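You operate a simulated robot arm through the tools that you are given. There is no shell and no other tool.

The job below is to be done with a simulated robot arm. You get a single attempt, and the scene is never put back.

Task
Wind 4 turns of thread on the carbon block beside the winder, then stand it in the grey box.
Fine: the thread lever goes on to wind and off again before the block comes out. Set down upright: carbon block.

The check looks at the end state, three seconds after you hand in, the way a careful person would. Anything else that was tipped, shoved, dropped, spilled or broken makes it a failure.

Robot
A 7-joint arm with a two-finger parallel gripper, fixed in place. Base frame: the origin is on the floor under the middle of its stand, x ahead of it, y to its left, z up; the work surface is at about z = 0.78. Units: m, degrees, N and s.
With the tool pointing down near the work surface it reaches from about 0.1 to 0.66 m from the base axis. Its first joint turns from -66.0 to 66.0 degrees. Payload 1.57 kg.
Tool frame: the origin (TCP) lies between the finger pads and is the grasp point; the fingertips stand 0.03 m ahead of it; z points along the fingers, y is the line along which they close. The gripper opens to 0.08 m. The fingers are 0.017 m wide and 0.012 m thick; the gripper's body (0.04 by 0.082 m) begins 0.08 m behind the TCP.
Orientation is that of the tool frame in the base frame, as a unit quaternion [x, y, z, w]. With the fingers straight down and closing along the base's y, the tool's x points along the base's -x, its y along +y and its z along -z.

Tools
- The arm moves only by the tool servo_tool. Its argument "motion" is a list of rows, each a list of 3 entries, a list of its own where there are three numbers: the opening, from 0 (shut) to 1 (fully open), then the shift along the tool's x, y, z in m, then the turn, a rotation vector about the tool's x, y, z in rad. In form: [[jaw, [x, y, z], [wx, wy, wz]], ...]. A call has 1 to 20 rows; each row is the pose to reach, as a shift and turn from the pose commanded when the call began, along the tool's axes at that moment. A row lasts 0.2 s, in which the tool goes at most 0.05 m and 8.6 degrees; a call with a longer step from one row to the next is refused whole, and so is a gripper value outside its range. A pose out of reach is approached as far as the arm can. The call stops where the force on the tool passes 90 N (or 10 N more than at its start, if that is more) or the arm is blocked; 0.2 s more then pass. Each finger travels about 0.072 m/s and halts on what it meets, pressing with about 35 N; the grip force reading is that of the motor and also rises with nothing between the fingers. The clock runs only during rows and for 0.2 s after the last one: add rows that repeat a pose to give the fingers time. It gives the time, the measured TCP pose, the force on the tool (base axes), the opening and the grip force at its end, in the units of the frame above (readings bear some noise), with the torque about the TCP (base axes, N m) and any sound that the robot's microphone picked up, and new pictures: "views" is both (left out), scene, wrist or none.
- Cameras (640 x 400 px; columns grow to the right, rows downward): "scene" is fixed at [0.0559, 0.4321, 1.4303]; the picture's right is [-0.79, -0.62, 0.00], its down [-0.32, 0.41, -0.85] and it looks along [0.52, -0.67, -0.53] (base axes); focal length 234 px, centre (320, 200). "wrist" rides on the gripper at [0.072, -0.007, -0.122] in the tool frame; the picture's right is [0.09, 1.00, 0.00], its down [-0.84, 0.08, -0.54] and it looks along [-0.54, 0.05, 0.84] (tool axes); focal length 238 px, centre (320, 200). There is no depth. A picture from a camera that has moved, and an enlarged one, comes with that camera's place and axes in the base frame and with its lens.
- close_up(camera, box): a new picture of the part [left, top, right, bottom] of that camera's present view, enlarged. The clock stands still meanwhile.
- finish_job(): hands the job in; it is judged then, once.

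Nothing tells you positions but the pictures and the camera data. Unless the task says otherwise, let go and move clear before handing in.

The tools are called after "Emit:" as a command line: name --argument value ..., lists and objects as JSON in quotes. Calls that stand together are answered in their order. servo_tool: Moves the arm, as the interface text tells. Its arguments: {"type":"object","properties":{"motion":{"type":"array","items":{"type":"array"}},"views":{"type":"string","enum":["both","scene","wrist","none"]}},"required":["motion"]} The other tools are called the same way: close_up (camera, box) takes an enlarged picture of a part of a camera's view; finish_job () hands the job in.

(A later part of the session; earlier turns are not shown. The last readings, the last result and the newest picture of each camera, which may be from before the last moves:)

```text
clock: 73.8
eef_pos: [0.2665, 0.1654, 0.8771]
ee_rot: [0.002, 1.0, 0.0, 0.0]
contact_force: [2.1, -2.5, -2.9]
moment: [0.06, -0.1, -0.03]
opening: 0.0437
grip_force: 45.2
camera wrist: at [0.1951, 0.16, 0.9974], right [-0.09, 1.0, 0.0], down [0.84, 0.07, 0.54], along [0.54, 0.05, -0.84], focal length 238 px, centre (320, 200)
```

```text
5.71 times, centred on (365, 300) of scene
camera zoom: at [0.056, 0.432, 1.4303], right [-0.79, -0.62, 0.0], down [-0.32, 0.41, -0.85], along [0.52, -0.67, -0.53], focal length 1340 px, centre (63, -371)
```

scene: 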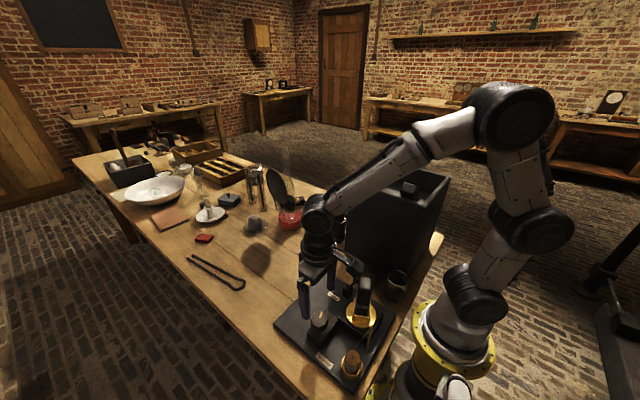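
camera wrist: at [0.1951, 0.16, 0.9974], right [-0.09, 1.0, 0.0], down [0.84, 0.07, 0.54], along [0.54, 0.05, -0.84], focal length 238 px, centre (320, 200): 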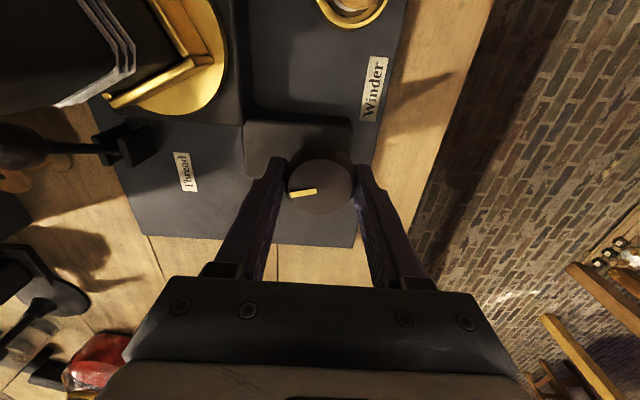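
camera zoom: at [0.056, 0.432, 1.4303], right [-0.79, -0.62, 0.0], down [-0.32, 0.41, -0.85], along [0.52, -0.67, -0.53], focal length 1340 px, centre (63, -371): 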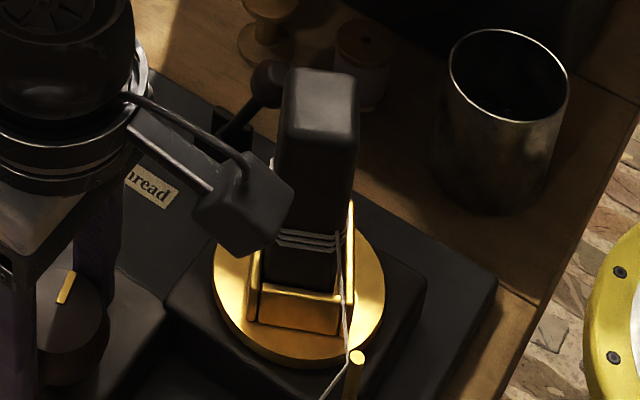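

The grip is almost force-free. I'll turn clockwise about 104°, then check the mark and holder for the last bit.

Emit:
servo_tool --motion '[[0, [0, 0, 0], [0, 0, 0.07]], [0, [0, 0, 0], [0, 0, 0.21]], [0, [0, 0, 0], [0, 0, 0.35]], [0, [0, 0, 0], [0, 0, 0.49]], [0, [0, 0, 0], [0, 0, 0.63]], [0, [0, 0, 0], [0, 0, 0.77]], [0, [0, 0, 0], [0, 0, 0.91]], [0, [0, 0, 0], [0, 0, 1.05]], [0, [0, 0, 0], [0, 0, 1.19]], [0, [0, 0, 0], [0, 0, 1.33]], [0, [0, 0, 0], [0, 0, 1.47]], [0, [0, 0, 0], [0, 0, 1.61]], [0, [0, 0, 0], [0, 0, 1.75]], [0, [0, 0, 0], [0, 0, 1.82]], [0, [0, 0, 0], [0, 0, 1.82]]]'

Emit:
close_up --camera "scene" --box '[345, 265, 385, 335]'

Emit:
close_up --camera "wrist" --box '[240, 60, 400, 220]'

```text
clock: 77.0
eef_pos: [0.265, 0.1643, 0.8754]
ee_rot: [0.792, 0.611, -0.002, -0.001]
contact_force: [-16.2, -19.4, 35.6]
moment: [-0.03, -0.05, 0.01]
opening: 0.0436
grip_force: 45.0
camera wrist: at [0.2775, 0.2368, 0.997], right [0.99, -0.16, 0.0], down [-0.13, -0.83, 0.55], along [-0.09, -0.54, -0.84], focal length 238 px, centre (320, 200)
```

scene: 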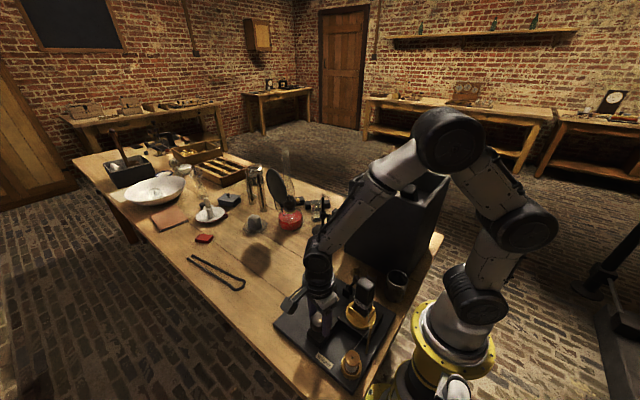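
wrist: 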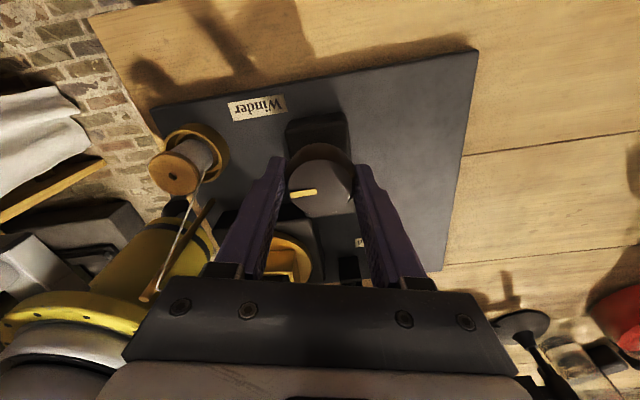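

```text
5.71 times, centred on (365, 300) of scene
camera zoom: at [0.0552, 0.4314, 1.4306], right [-0.79, -0.62, 0.0], down [-0.32, 0.41, -0.85], along [0.53, -0.67, -0.53], focal length 1340 px, centre (63, -371)
```

zoom: 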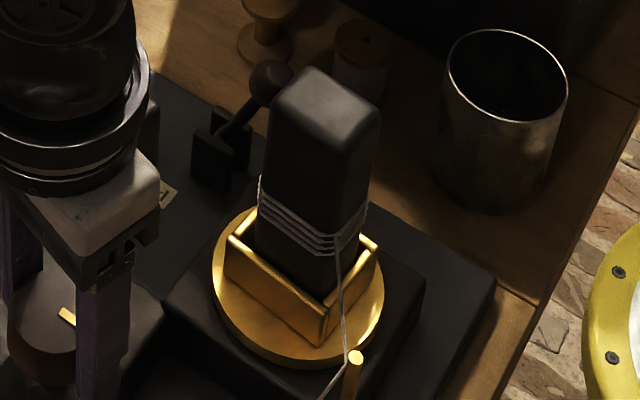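

```text
2.50 times, centred on (320, 140) of wrist
camera zoom: at [0.2775, 0.2368, 0.997], right [0.99, -0.16, 0.0], down [-0.13, -0.83, 0.55], along [-0.09, -0.54, -0.84], focal length 596 px, centre (320, 350)
```

zoom: 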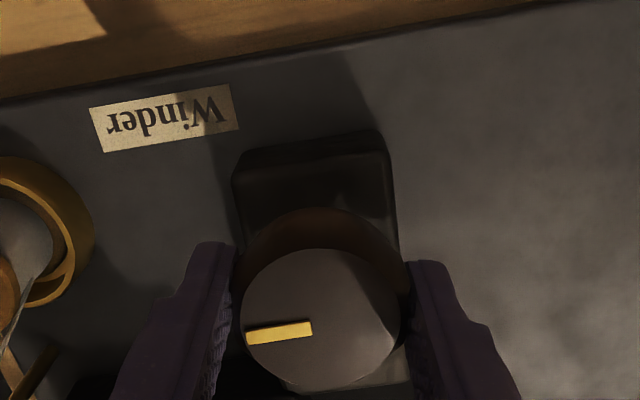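

Four loops are on the block, and the holder is about 10° short of its reference heading. I'll turn the dial 2.4° more to complete 4 turns.

Emit:
servo_tool --motion '[[0, [0, 0, 0], [0, 0, 0.021]], [0, [0, 0, 0], [0, 0, 0.042]], [0, [0, 0, 0], [0, 0, 0.042]]]' --views "none"

Emit:
close_up --camera "scene" --box '[345, 265, 385, 335]'

```text
clock: 77.8
eef_pos: [0.264, 0.1638, 0.876]
ee_rot: [0.803, 0.595, -0.003, 0.0]
contact_force: [-9.2, -25.1, 34.6]
moment: [-0.42, -0.03, -0.04]
opening: 0.0436
grip_force: 44.7
```

```text
5.71 times, centred on (365, 300) of scene
camera zoom: at [0.0554, 0.4313, 1.4306], right [-0.79, -0.62, 0.0], down [-0.32, 0.41, -0.85], along [0.52, -0.67, -0.53], focal length 1340 px, centre (63, -371)
```

zoom: 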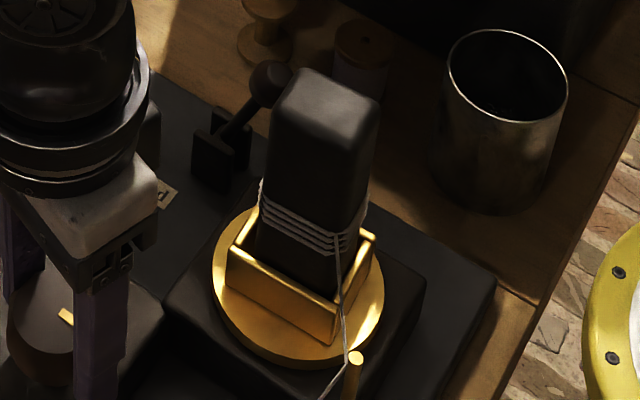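

The holder is back within a couple of degrees of its reference heading, so 4 turns are wound. I'll release the dial, rise and turn the tool back.

Emit:
servo_tool --motion '[[0.7, [0, 0, 0], [0, 0, 0]], [1, [0, 0, 0], [0, 0, 0]], [1, [0, 0, 0], [0, 0, 0]], [1, [0, 0, -0.04], [0, 0, 0]], [1, [0, 0, -0.08], [0, 0, -0.1]], [1, [0, 0, -0.12], [0, 0, -0.24]], [1, [0, 0, -0.15], [0, 0, -0.38]], [1, [0, 0, -0.16], [0, 0, -0.52]], [1, [0, 0, -0.16], [0, 0, -0.66]], [1, [0, 0, -0.16], [0, 0, -0.8]], [1, [0, 0, -0.16], [0, 0, -0.94]], [1, [0, 0, -0.16], [0, 0, -1.08]], [1, [0, 0, -0.16], [0, 0, -1.22]], [1, [0, 0, -0.16], [0, 0, -1.36]], [1, [0, 0, -0.16], [0, 0, -1.5]], [1, [0, 0, -0.16], [0, 0, -1.64]], [1, [0, 0, -0.16], [0, 0, -1.78]], [1, [0, 0, -0.16], [0, 0, -1.862]], [1, [0, 0, -0.16], [0, 0, -1.862]]]'

Emit:
close_up --camera "wrist" --box '[120, 0, 400, 200]'

Emit:
close_up --camera "scene" --box '[345, 265, 385, 335]'

```text
clock: 81.8
eef_pos: [0.2658, 0.1643, 1.035]
ee_rot: [0.001, 1.0, 0.0, -0.001]
contact_force: [0.6, -0.5, 0.7]
moment: [-0.01, 0.01, 0.01]
opening: 0.0801
grip_force: 0.1
camera wrist: at [0.195, 0.1592, 1.1572], right [-0.09, 1.0, 0.0], down [0.84, 0.08, 0.54], along [0.54, 0.05, -0.84], focal length 238 px, centre (320, 200)
```

scene: 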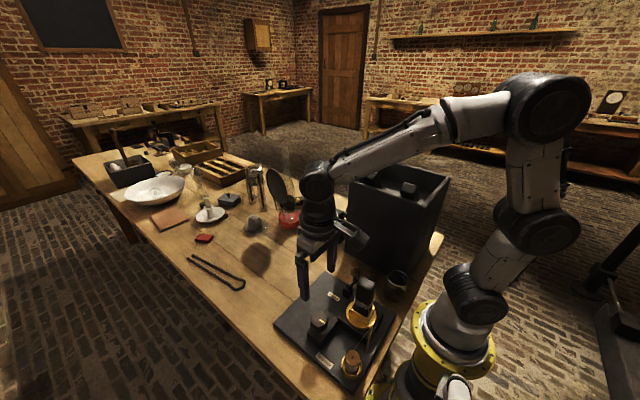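
wrist: 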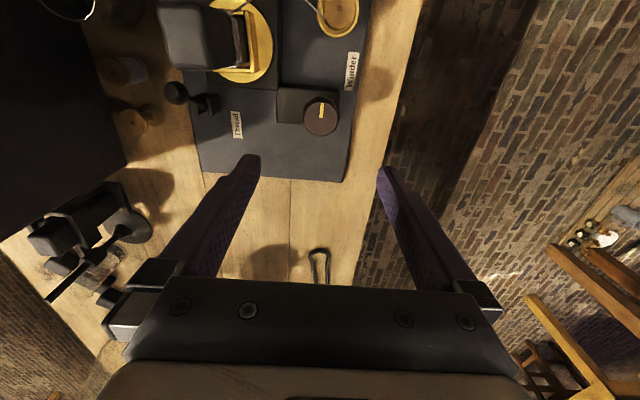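

```text
2.00 times, centred on (260, 100) of wrist
camera zoom: at [0.195, 0.1592, 1.1572], right [-0.09, 1.0, 0.0], down [0.84, 0.08, 0.54], along [0.54, 0.05, -0.84], focal length 477 px, centre (440, 400)
```

zoom: 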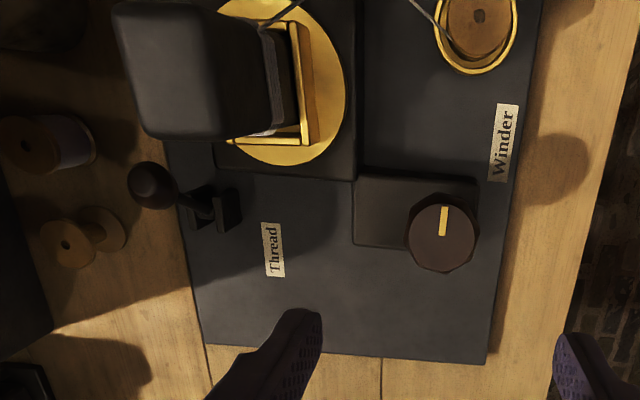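

```text
5.71 times, centred on (365, 300) of scene
camera zoom: at [0.0559, 0.4321, 1.4303], right [-0.79, -0.62, 0.0], down [-0.32, 0.41, -0.85], along [0.52, -0.67, -0.53], focal length 1340 px, centre (63, -371)
```

zoom: 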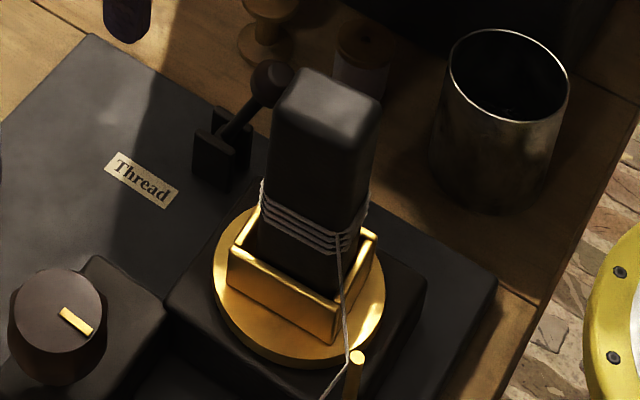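

The dial mark reads about 357° and the holder about 3° short, so I'm at roughly 3.98 turns. I'll zoom in on the thread to count the loops.

Emit:
close_up --camera "scene" --box '[355, 285, 380, 310]'

Emit:
close_up --camera "wrist" --box '[160, 0, 300, 100]'

```text
16.00 times, centred on (368, 298) of scene
camera zoom: at [0.0559, 0.4321, 1.4303], right [-0.79, -0.62, 0.0], down [-0.32, 0.41, -0.85], along [0.52, -0.67, -0.53], focal length 3753 px, centre (-440, -1360)
```

zoom: 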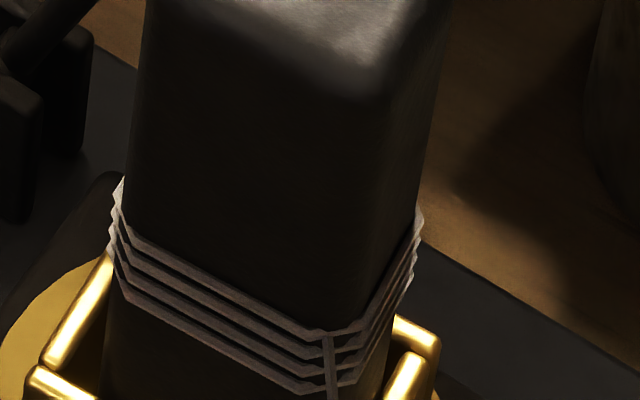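

```text
4.00 times, centred on (230, 50) of wrist
camera zoom: at [0.195, 0.1592, 1.1572], right [-0.09, 1.0, 0.0], down [0.84, 0.08, 0.54], along [0.54, 0.05, -0.84], focal length 953 px, centre (680, 800)
```

zoom: 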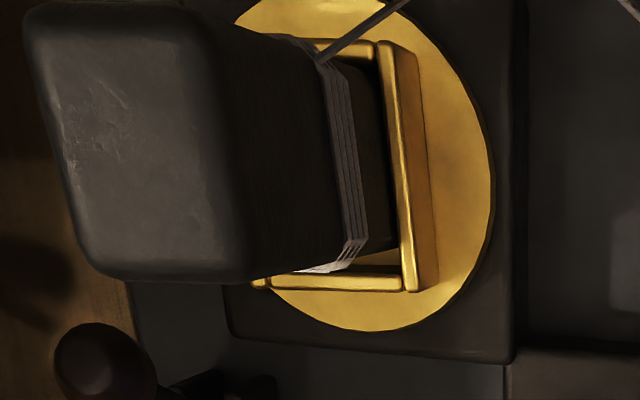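

Four loops are on the block but the count is a hair under 4.0. A small extra nudge of the dial, about 6°, would put it safely past 4. I'll grip once more and do that.

Emit:
servo_tool --motion '[[1, [0, 0, 0.04], [0, 0, 0]], [1, [0, 0, 0.08], [0, 0, 0]], [1, [0, 0, 0.12], [0, 0, 0]], [1, [0, 0, 0.15], [0, 0, 0]], [1, [0, 0, 0.16], [0, 0, 0]], [0.8, [0, 0, 0.16], [0, 0, 0]], [0.65, [0, 0, 0.16], [0, 0, 0]], [0.55, [0, 0, 0.16], [0, 0, 0]], [0.45, [0, 0, 0.16], [0, 0, 0]], [0.2, [0, 0, 0.16], [0, 0, 0]], [0, [0, 0, 0.16], [0, 0, 0]], [0, [0, 0, 0.16], [0, 0, 0]], [0, [0, 0, 0.16], [0, 0, 0.05]], [0, [0, 0, 0.16], [0, 0, 0.1]], [0, [0, 0, 0.16], [0, 0, 0.1]]]' --views "none"

Emit:
close_up --camera "scene" --box '[345, 265, 385, 335]'

Emit:
close_up --camera "wrist" --box '[240, 60, 400, 220]'

```text
clock: 85.0
eef_pos: [0.2661, 0.1649, 0.8762]
ee_rot: [0.052, 0.999, 0.0, 0.001]
contact_force: [1.6, 9.8, -10.6]
moment: [0.27, -0.47, -0.04]
opening: 0.0436
grip_force: 45.2
```

```text
5.71 times, centred on (365, 300) of scene
camera zoom: at [0.056, 0.4324, 1.4302], right [-0.79, -0.62, 0.0], down [-0.32, 0.41, -0.85], along [0.52, -0.67, -0.53], focal length 1340 px, centre (63, -371)
```

zoom: 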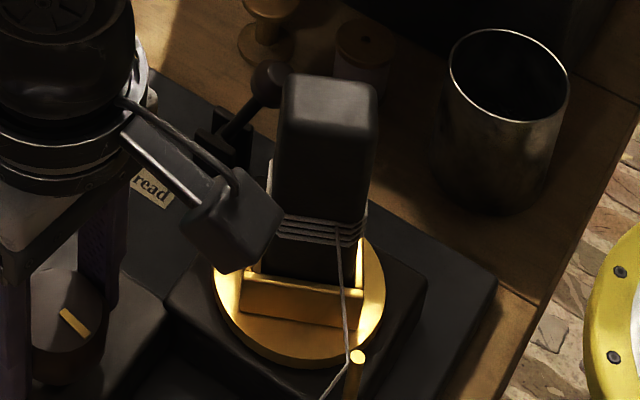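

```text
2.50 times, centred on (320, 140) of wrist
camera zoom: at [0.1951, 0.1671, 0.9968], right [0.01, 1.0, 0.0], down [0.84, -0.01, 0.54], along [0.54, -0.01, -0.84], focal length 596 px, centre (320, 350)
```

zoom: 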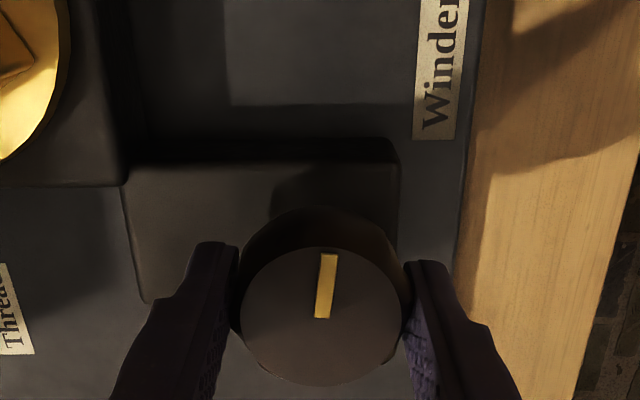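

That puts the holder about 20° past its reference, about 4.05 turns. I'll release, rise and turn the tool straight.

Emit:
servo_tool --motion '[[0.7, [0, 0, 0], [0, 0, 0]], [1, [0, 0, 0], [0, 0, 0]], [1, [0, 0, 0], [0, 0, 0]], [1, [0, 0, -0.04], [0, 0, 0]], [1, [0, 0, -0.08], [0, 0, -0.05]], [1, [0, 0, -0.12], [0, 0, -0.1]], [1, [0, 0, -0.155], [0, 0, -0.1]], [1, [0, 0, -0.155], [0, 0, -0.1]]]'

Emit:
close_up --camera "wrist" --box '[120, 0, 400, 200]'

Emit:
close_up --camera "scene" --box '[345, 265, 385, 335]'

```text
clock: 86.8
eef_pos: [0.2666, 0.166, 1.0309]
ee_rot: [0.002, 1.0, 0.0, -0.001]
contact_force: [0.2, 0.2, -0.2]
moment: [-0.02, 0.0, -0.02]
opening: 0.08
grip_force: 0.1
camera wrist: at [0.1957, 0.1612, 1.1521], right [-0.09, 1.0, 0.0], down [0.84, 0.07, 0.54], along [0.54, 0.05, -0.84], focal length 238 px, centre (320, 200)
```

scene: 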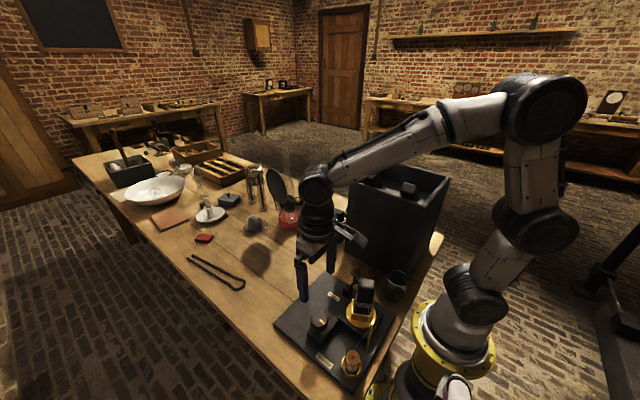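
wrist: 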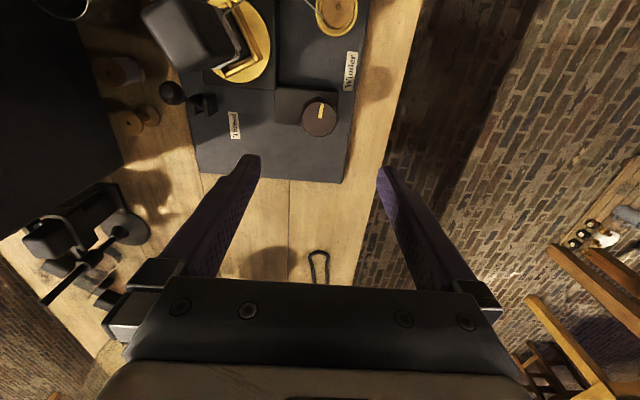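

```text
2.00 times, centred on (260, 100) of wrist
camera zoom: at [0.1957, 0.1612, 1.1521], right [-0.09, 1.0, 0.0], down [0.84, 0.07, 0.54], along [0.54, 0.05, -0.84], focal length 477 px, centre (440, 400)
```

zoom: 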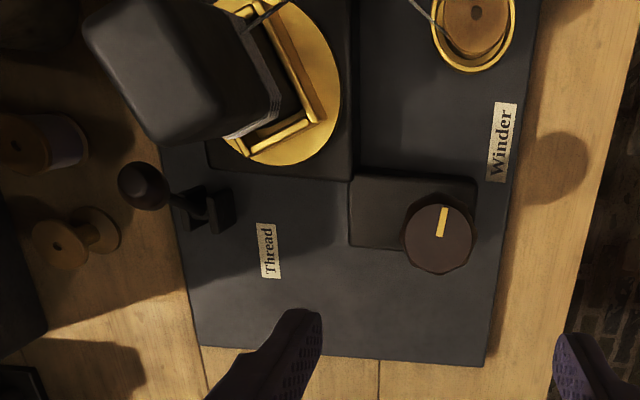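

```text
5.71 times, centred on (365, 300) of scene
camera zoom: at [0.0559, 0.4321, 1.4303], right [-0.79, -0.62, 0.0], down [-0.32, 0.41, -0.85], along [0.52, -0.67, -0.53], focal length 1340 px, centre (63, -371)
```

zoom: 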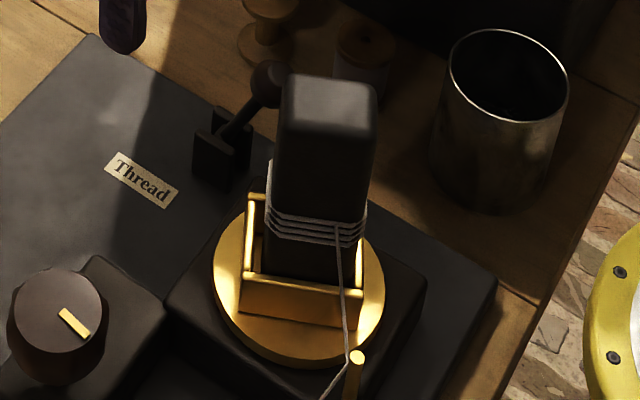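

About 4.05 turns are wound. Now the lever has to go off: I'll close the fingers and move to the lever's near side (x ≈ 0.217), staying above the block on the way.

Emit:
servo_tool --motion '[[0.6, [0.012, -0.037, 0], [0, 0, 0]], [0.3, [0.024, -0.075, 0], [0, 0, 0]], [0, [0.036, -0.112, 0], [0, 0, 0]], [0, [0.0494, -0.1548, 0], [0, 0, 0]], [0, [0.0494, -0.1548, 0], [0, 0, 0]], [0, [0.0494, -0.1548, 0], [0, 0, 0]]]'

Emit:
close_up --camera "wrist" --box '[240, 0, 440, 200]'

Emit:
close_up --camera "scene" --box '[310, 220, 410, 340]'

```text
clock: 88.2
eef_pos: [0.2174, 0.0099, 1.0297]
ee_rot: [0.002, 1.0, 0.0, -0.001]
contact_force: [-0.2, 0.4, -0.7]
moment: [-0.02, -0.03, 0.04]
opening: 0.0003
grip_force: 20.6
camera wrist: at [0.1454, 0.0044, 1.1516], right [-0.09, 1.0, 0.0], down [0.84, 0.07, 0.54], along [0.54, 0.05, -0.84], focal length 238 px, centre (320, 200)
```

scene: 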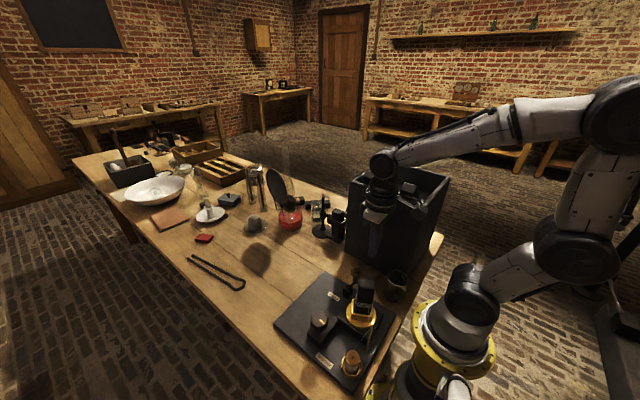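
wrist: 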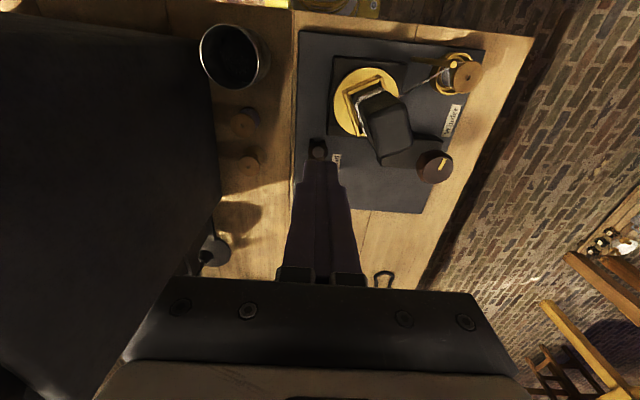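

```text
2.00 times, centred on (340, 100) of wrist
camera zoom: at [0.1454, 0.0044, 1.1516], right [-0.09, 1.0, 0.0], down [0.84, 0.07, 0.54], along [0.54, 0.05, -0.84], focal length 477 px, centre (280, 400)
```

zoom: 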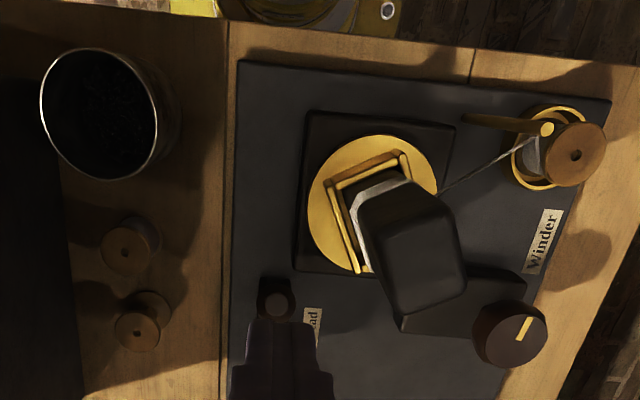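

```text
3.33 times, centred on (360, 280) of scene
camera zoom: at [0.0559, 0.4321, 1.4303], right [-0.79, -0.62, 0.0], down [-0.32, 0.41, -0.85], along [0.52, -0.67, -0.53], focal length 782 px, centre (187, -67)
```

zoom: 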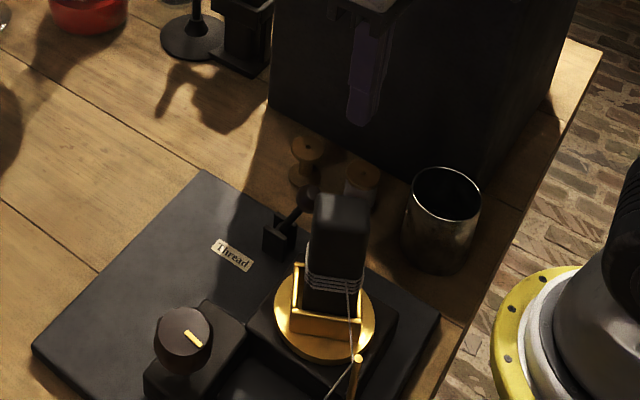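

The fingers are lined up on the near side of the lever's knob with about 8 mm to spare. I'll lower beside it, then push it away from the base.

Emit:
servo_tool --motion '[[0, [0.002, 0.0008, 0.04], [0, 0, 0]], [0, [0.002, 0.0008, 0.08], [0, 0, 0]], [0, [0.002, 0.0008, 0.115], [0, 0, 0]], [0, [0.002, 0.0008, 0.133], [0, 0, 0]], [0, [0.002, 0.0008, 0.133], [0, 0, 0]]]'

Emit:
close_up --camera "scene" --box '[310, 230, 410, 340]'

Emit:
close_up --camera "wrist" --box '[240, 40, 440, 240]'

```text
clock: 89.4
eef_pos: [0.2162, 0.0121, 0.8975]
ee_rot: [0.001, 1.0, 0.0, 0.0]
contact_force: [-0.5, -0.6, 0.0]
moment: [0.01, 0.01, -0.03]
opening: 0.0
grip_force: 21.6
camera wrist: at [0.1441, 0.0067, 1.0192], right [-0.09, 1.0, 0.0], down [0.84, 0.07, 0.54], along [0.54, 0.05, -0.84], focal length 238 px, centre (320, 200)
```

scene: 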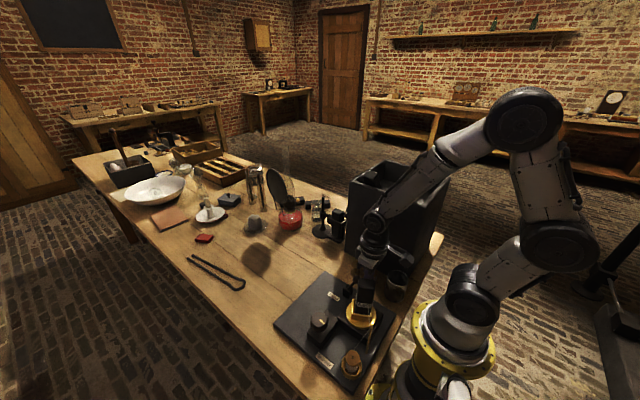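
wrist: 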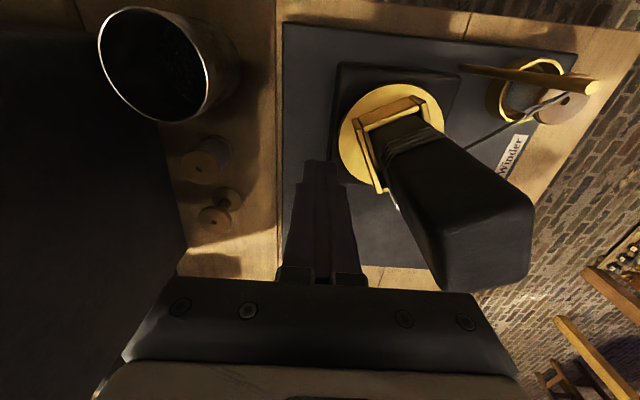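

```text
3.64 times, centred on (360, 285) of scene
camera zoom: at [0.0559, 0.4321, 1.4303], right [-0.79, -0.62, 0.0], down [-0.32, 0.41, -0.85], along [0.52, -0.67, -0.53], focal length 853 px, centre (174, -109)
```

zoom: 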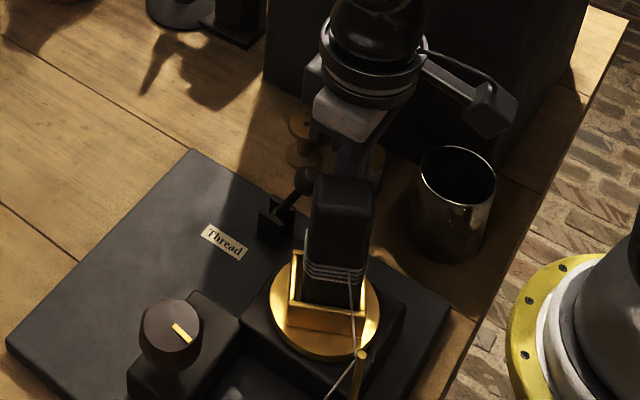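

```text
2.00 times, centred on (340, 140) of wrist
camera zoom: at [0.1441, 0.0067, 1.0192], right [-0.09, 1.0, 0.0], down [0.84, 0.07, 0.54], along [0.54, 0.05, -0.84], focal length 477 px, centre (280, 320)
```

zoom: 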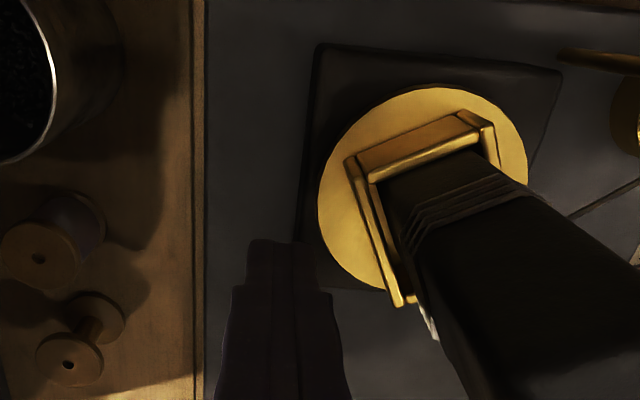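

The fingers are beside the lever with nothing touching. I'll push it forward in small steps.

Emit:
servo_tool --motion '[[0, [-0.008, 0, 0], [0, 0, 0]], [0, [-0.016, 0, 0], [0, 0, 0]], [0, [-0.024, 0, 0], [0, 0, 0]], [0, [-0.032, 0, 0], [0, 0, 0]], [0, [-0.04, 0, 0], [0, 0, 0]], [0, [-0.048, 0, 0], [0, 0, 0]], [0, [-0.055, 0, 0], [0, 0, 0]], [0, [-0.055, 0, 0], [0, 0, 0]]]'

Emit:
close_up --camera "scene" --box '[310, 230, 410, 340]'

Emit:
close_up --camera "wrist" --box '[240, 40, 440, 240]'

```text
clock: 91.2
eef_pos: [0.2697, 0.011, 0.8975]
ee_rot: [0.001, 1.0, -0.001, 0.0]
contact_force: [-0.1, 1.1, 0.4]
moment: [-0.02, -0.01, 0.02]
opening: 0.0
grip_force: 21.2
camera wrist: at [0.1981, 0.0052, 1.0185], right [-0.09, 1.0, 0.0], down [0.84, 0.07, 0.54], along [0.54, 0.05, -0.84], focal length 238 px, centre (320, 200)
```

scene: 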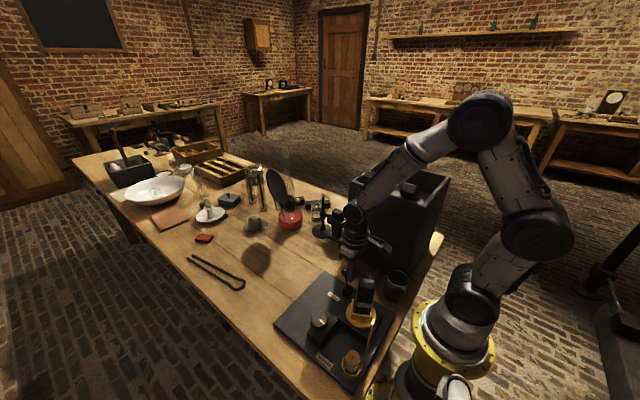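
wrist: 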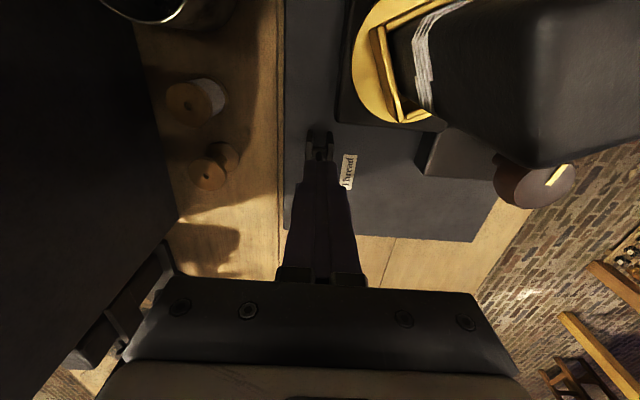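

```text
3.64 times, centred on (360, 285) of scene
camera zoom: at [0.0559, 0.4321, 1.4303], right [-0.79, -0.62, 0.0], down [-0.32, 0.41, -0.85], along [0.52, -0.67, -0.53], focal length 853 px, centre (174, -109)
```

zoom: 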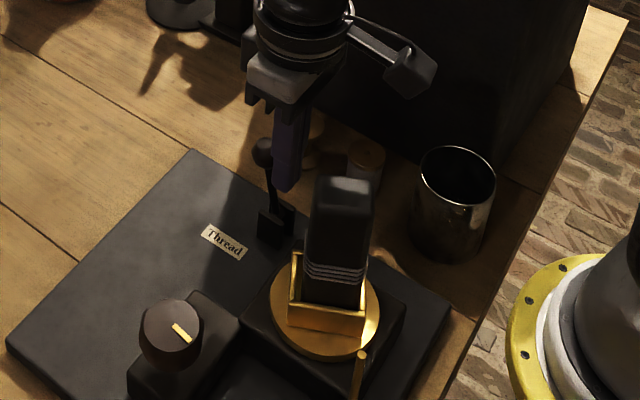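

```text
2.00 times, centred on (340, 140) of wrist
camera zoom: at [0.1981, 0.0052, 1.0185], right [-0.09, 1.0, 0.0], down [0.84, 0.07, 0.54], along [0.54, 0.05, -0.84], focal length 477 px, centre (280, 320)
```

zoom: 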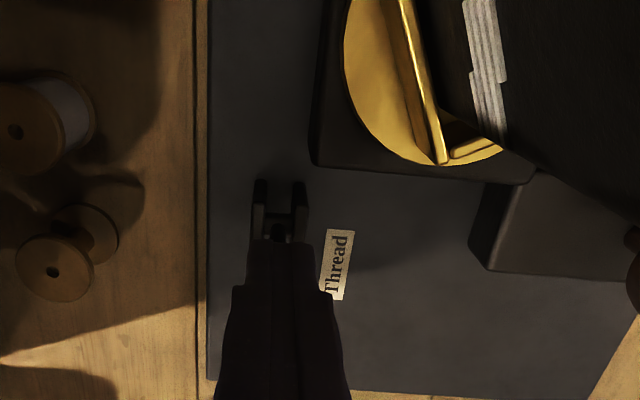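

The loose thread has gone slack-free and the loops stay on the block. I'll push the lever on to its original off position.

Emit:
servo_tool --motion '[[0, [-0.005, 0, 0], [0, 0, 0]], [0, [-0.01, 0, 0], [0, 0, 0]], [0, [-0.015, 0, 0], [0, 0, 0]], [0, [-0.015, 0, 0], [0, 0, 0]]]' --views "none"

Emit:
close_up --camera "scene" --box '[310, 230, 410, 340]'

```text
clock: 92.2
eef_pos: [0.2859, 0.012, 0.8979]
ee_rot: [0.002, 1.0, 0.0, 0.001]
contact_force: [0.2, 1.1, -0.8]
moment: [-0.02, -0.01, -0.01]
opening: 0.0
grip_force: 21.2
```

```text
3.64 times, centred on (360, 285) of scene
camera zoom: at [0.0559, 0.4321, 1.4303], right [-0.79, -0.62, 0.0], down [-0.32, 0.41, -0.85], along [0.52, -0.67, -0.53], focal length 853 px, centre (174, -109)
```

zoom: 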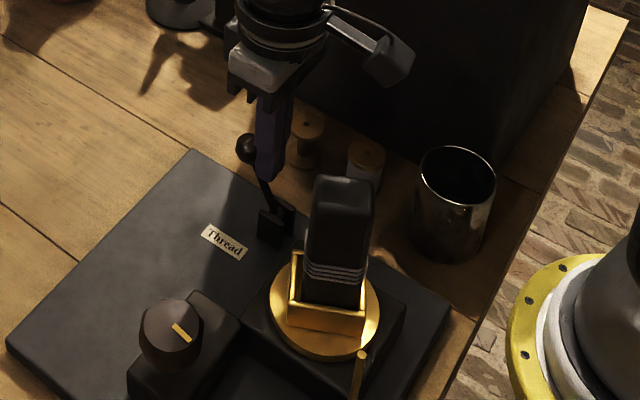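

The lever is back where it began. I'll nudge 3 mm more to confirm it's at its stop.

Emit:
servo_tool --motion '[[0, [-0.0015, 0, 0], [0, 0, 0]], [0, [-0.003, 0, 0], [0, 0, 0]], [0, [-0.003, 0, 0], [0, 0, 0]]]' --views "none"

```text
clock: 93.0
eef_pos: [0.2861, 0.0107, 0.8974]
ee_rot: [0.002, 1.0, 0.0, -0.002]
contact_force: [-9.8, -1.3, 2.2]
moment: [-0.05, 0.12, -0.01]
opening: 0.0003
grip_force: 22.2
```

The lever is firmly off. I'll back away, rise high, and look into the grey box before picking up the block.

Emit:
servo_tool --motion '[[0, [0.01, 0, 0], [0, 0, 0]], [0, [0.025, 0, 0], [0, 0, 0]], [0, [0.025, 0, -0.04], [0, 0, 0]], [0, [0.025, 0, -0.085], [0, 0, 0]], [0, [0.025, 0, -0.13], [0, 0, 0]], [0, [0.025, 0, -0.175], [0, 0, 0]], [0, [0.025, 0, -0.22], [0, 0, 0]], [0, [0.025, 0, -0.265], [0, 0, 0]], [0, [0.025, 0, -0.31], [0, 0, 0]], [0, [0.025, 0, -0.355], [0, 0, 0]], [0, [0.025, -0.04, -0.38], [0, 0, 0]], [0, [0.025, -0.085, -0.38], [0, 0, 0]], [0, [0.025, -0.13, -0.38], [0, 0, 0]], [0, [0.025, -0.175, -0.38], [0, 0, 0]], [0, [0.025, -0.215, -0.38], [0, 0, 0]], [0, [0.025, -0.215, -0.38], [0, 0, 0]]]'

Emit:
close_up --camera "wrist" --box '[180, 0, 500, 200]'

Emit:
close_up --camera "scene" --box '[300, 230, 410, 395]'

```text
clock: 96.4
eef_pos: [0.2598, -0.2051, 1.2773]
ee_rot: [0.001, 1.0, -0.001, 0.0]
contact_force: [-0.9, 0.7, 0.1]
moment: [0.03, 0.02, -0.02]
opening: 0.0001
grip_force: 21.2
camera wrist: at [0.1878, -0.2093, 1.3988], right [-0.09, 1.0, 0.0], down [0.84, 0.07, 0.54], along [0.54, 0.05, -0.84], focal length 238 px, centre (320, 200)
```

scene: 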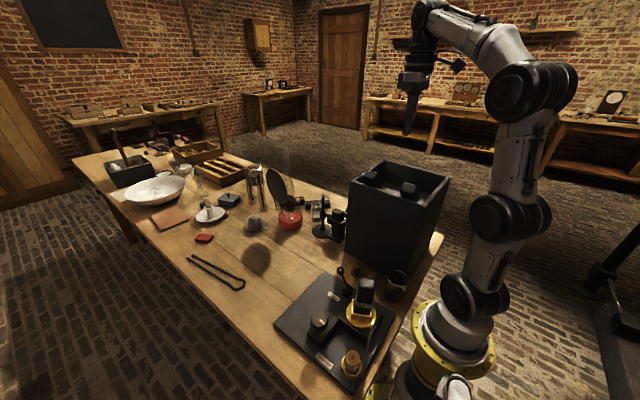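
wrist: 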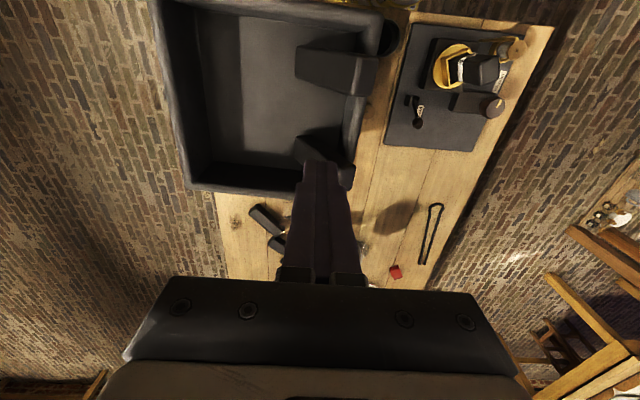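

```text
2.00 times, centred on (340, 100) of wrist
camera zoom: at [0.1878, -0.2093, 1.3988], right [-0.09, 1.0, 0.0], down [0.84, 0.07, 0.54], along [0.54, 0.05, -0.84], focal length 477 px, centre (280, 400)
```

zoom: 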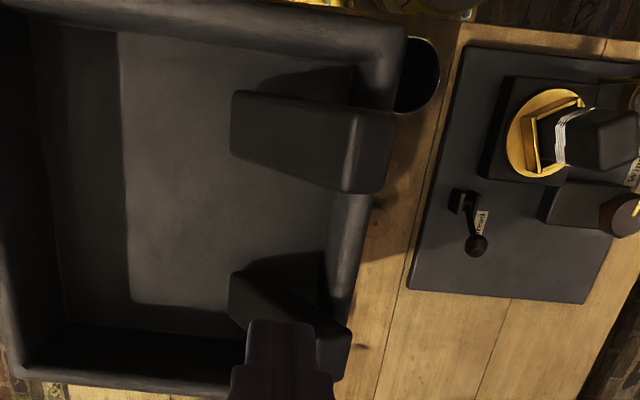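

```text
2.42 times, centred on (355, 312) of scene
camera zoom: at [0.0559, 0.432, 1.4303], right [-0.79, -0.62, 0.0], down [-0.32, 0.41, -0.85], along [0.52, -0.67, -0.53], focal length 569 px, centre (235, -73)
```

zoom: 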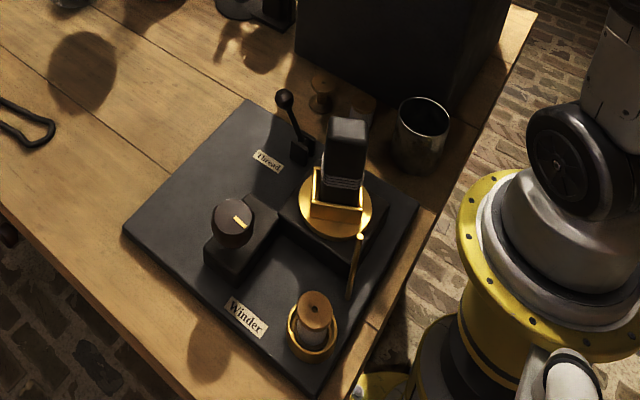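

The box floor is visible. The two pieces inside lean against its +y wall, so there's free floor toward the centre and -y side. I'll zoom in to measure the floor and find the clear area.

Emit:
close_up --camera "wrist" --box '[150, 0, 310, 100]'

Emit:
close_up --camera "wrist" --box '[150, 100, 310, 200]'

Emit:
close_up --camera "wrist" --box '[270, 0, 410, 200]'

Emit:
close_up --camera "scene" --box '[340, 150, 460, 225]'

```text
4.00 times, centred on (230, 50) of wrist
camera zoom: at [0.1878, -0.2093, 1.3988], right [-0.09, 1.0, 0.0], down [0.84, 0.07, 0.54], along [0.54, 0.05, -0.84], focal length 953 px, centre (680, 800)
```

zoom: 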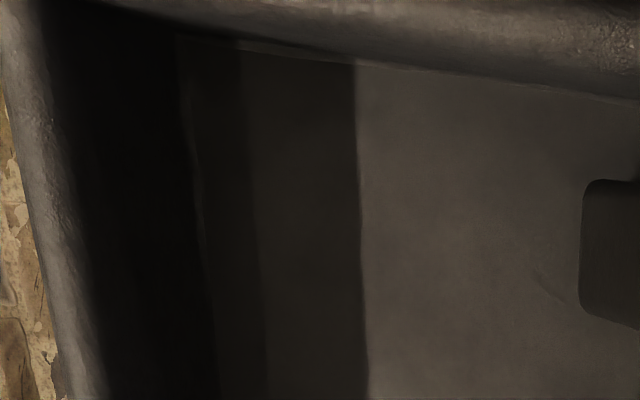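

```text
4.00 times, centred on (230, 150) of wrist
camera zoom: at [0.1878, -0.2093, 1.3988], right [-0.09, 1.0, 0.0], down [0.84, 0.07, 0.54], along [0.54, 0.05, -0.84], focal length 953 px, centre (680, 400)
```

zoom: 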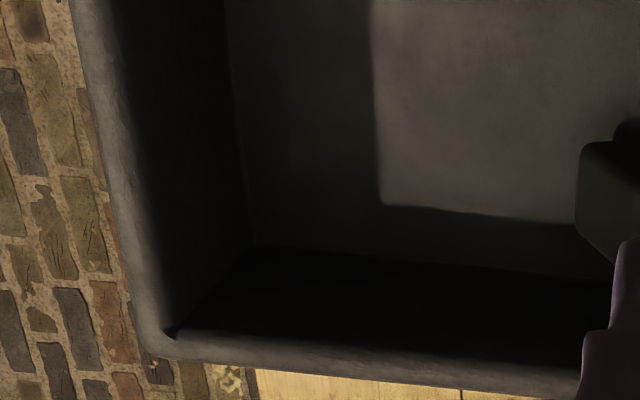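

```text
2.00 times, centred on (340, 100) of wrist
camera zoom: at [0.1878, -0.2093, 1.3988], right [-0.09, 1.0, 0.0], down [0.84, 0.07, 0.54], along [0.54, 0.05, -0.84], focal length 477 px, centre (280, 400)
```

zoom: 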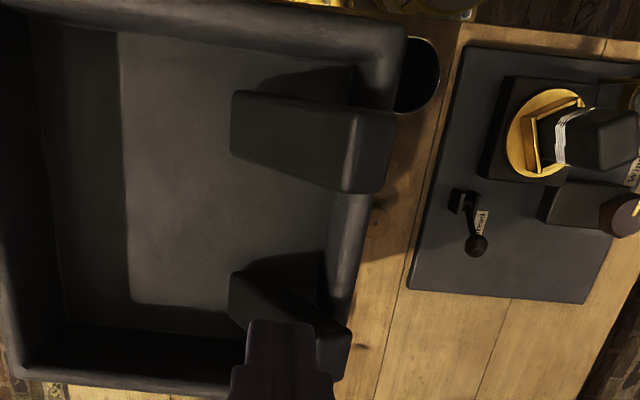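

```text
5.33 times, centred on (400, 188) of scene
camera zoom: at [0.0559, 0.432, 1.4303], right [-0.79, -0.62, 0.0], down [-0.32, 0.41, -0.85], along [0.52, -0.67, -0.53], focal length 1251 px, centre (-107, 267)
```

zoom: 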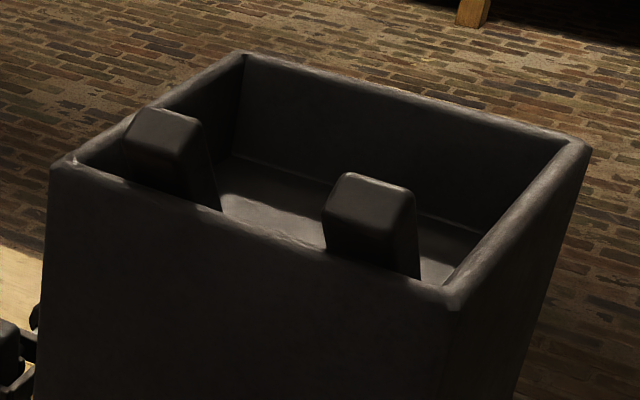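

The box floor is near z ≈ 1.014, with free floor between y ≈ -0.375 and -0.25. I'll set the block near (0.26, -0.31), well clear of the leaning pieces. Now I'll go back above the block with jaws open.

Emit:
servo_tool --motion '[[0, [0.003, 0.045, 0], [0, 0, 0]], [0.3, [0.006, 0.09, 0], [0, 0, 0]], [0.6, [0.01, 0.135, 0.0], [0, 0, 0]], [1, [0.013, 0.18, 0.015], [0, 0, 0]], [1, [0.017, 0.22, 0.04], [0, 0, 0]], [1, [0.0205, 0.255, 0.07], [0, 0, 0]], [1, [0.0205, 0.2715, 0.11], [0, 0, 0]], [1, [0.0205, 0.2715, 0.14], [0, 0, 0]], [1, [0.0205, 0.2715, 0.16], [0, 0, 0]], [1, [0.0205, 0.2715, 0.16], [0, 0, 0]]]'

Emit:
close_up --camera "wrist" --box '[260, 20, 400, 170]'

Emit:
close_up --camera "scene" --box '[345, 265, 385, 335]'

```text
clock: 98.6
eef_pos: [0.2427, 0.0668, 1.1163]
ee_rot: [0.003, 1.0, 0.001, 0.0]
contact_force: [-0.6, -0.1, -0.3]
moment: [-0.01, -0.02, -0.03]
opening: 0.0801
grip_force: 0.1
camera wrist: at [0.1712, 0.0626, 1.2375], right [-0.09, 1.0, 0.0], down [0.84, 0.07, 0.54], along [0.54, 0.05, -0.84], focal length 238 px, centre (320, 200)
```

scene: 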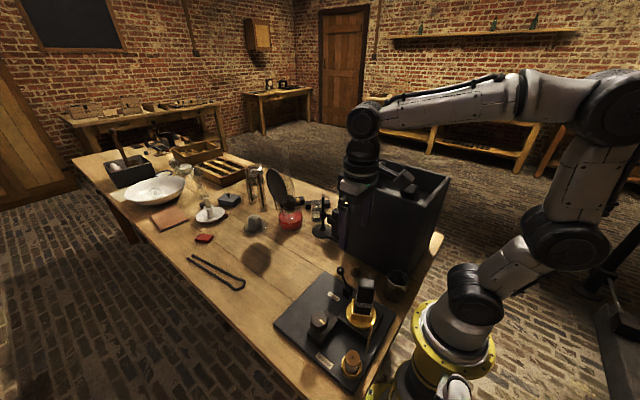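
wrist: 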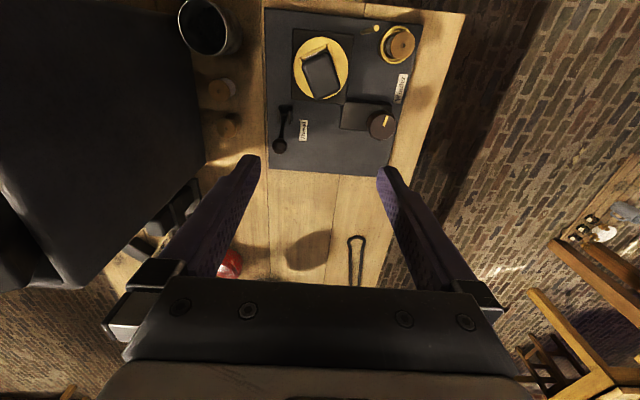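

```text
2.67 times, centred on (330, 95) of wrist
camera zoom: at [0.1712, 0.0626, 1.2375], right [-0.09, 1.0, 0.0], down [0.84, 0.07, 0.54], along [0.54, 0.05, -0.84], focal length 636 px, centre (293, 480)
```

zoom: 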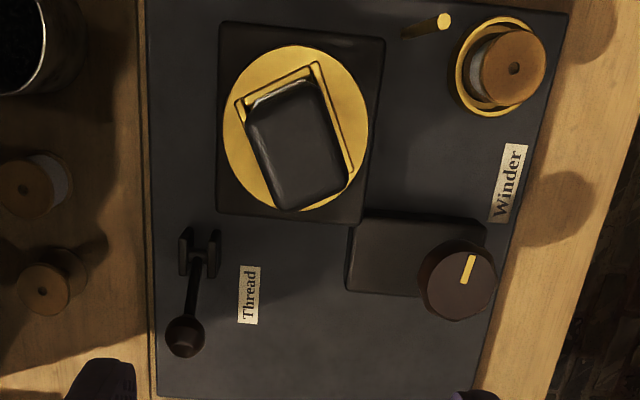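

```text
5.71 times, centred on (365, 300) of scene
camera zoom: at [0.0559, 0.4321, 1.4303], right [-0.79, -0.62, 0.0], down [-0.32, 0.41, -0.85], along [0.52, -0.67, -0.53], focal length 1340 px, centre (63, -371)
```

zoom: 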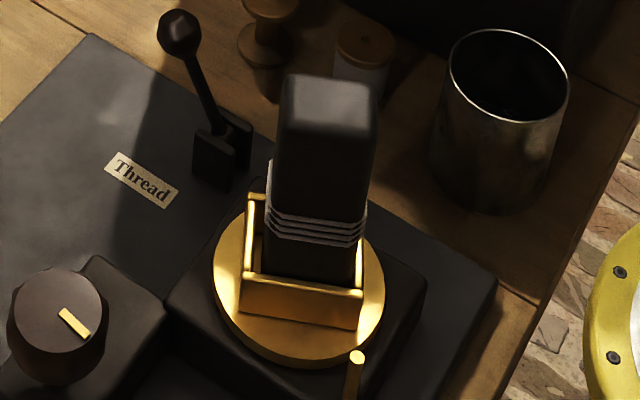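

The block's top is centred near (0.197, 0.067), turned about 28° counter-clockwise, and the thread lies about 5–7 cm above its base. I'll match that angle above the block, then come down to grip above the thread.

Emit:
servo_tool --motion '[[1, [0.015, 0, 0.0], [0, 0, -0.13]], [1, [0.03, 0, 0.0], [0, 0, -0.26]], [1, [0.0457, 0, 0.02], [0, 0, -0.39]], [1, [0.0457, 0, 0.05], [0, 0, -0.487]], [1, [0.0457, 0, 0.066], [0, 0, -0.487]], [1, [0.0457, 0, 0.066], [0, 0, -0.487]]]'

Emit:
close_up --camera "wrist" --box '[230, 40, 410, 220]'

```text
clock: 100.0
eef_pos: [0.1959, 0.0689, 1.0516]
ee_rot: [-0.24, 0.971, 0.0, 0.0]
contact_force: [0.0, 0.0, 0.0]
moment: [-0.03, 0.03, 0.02]
opening: 0.0797
grip_force: 0.0
camera wrist: at [0.1363, 0.0304, 1.1738], right [-0.54, 0.84, 0.0], down [0.7, 0.46, 0.54], along [0.46, 0.29, -0.84], focal length 238 px, centre (320, 200)
```

scene: 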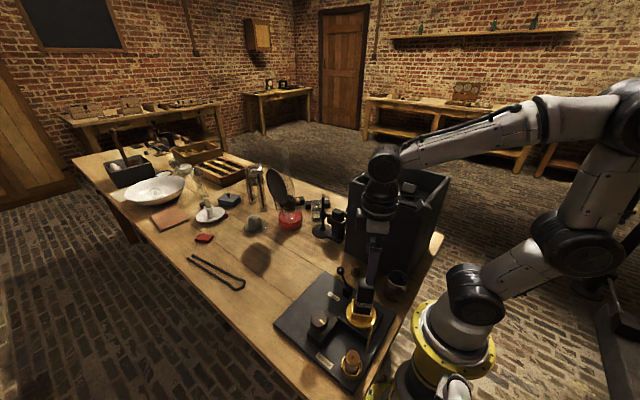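
wrist: 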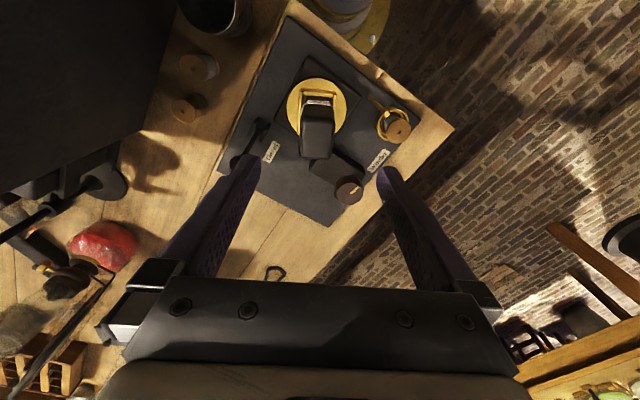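

```text
2.22 times, centred on (320, 130) of wrist
camera zoom: at [0.1363, 0.0304, 1.1738], right [-0.54, 0.84, 0.0], down [0.7, 0.46, 0.54], along [0.46, 0.29, -0.84], focal length 530 px, centre (320, 356)
```

zoom: 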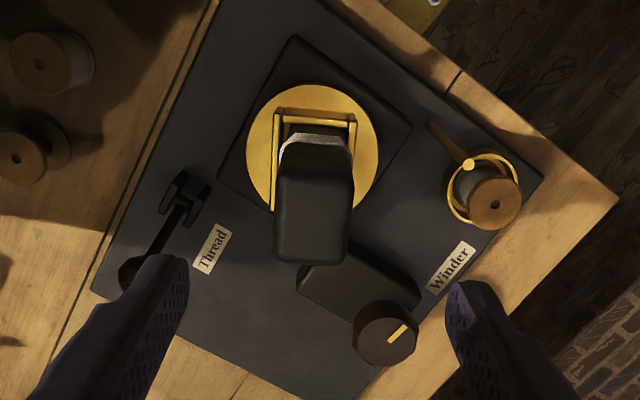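

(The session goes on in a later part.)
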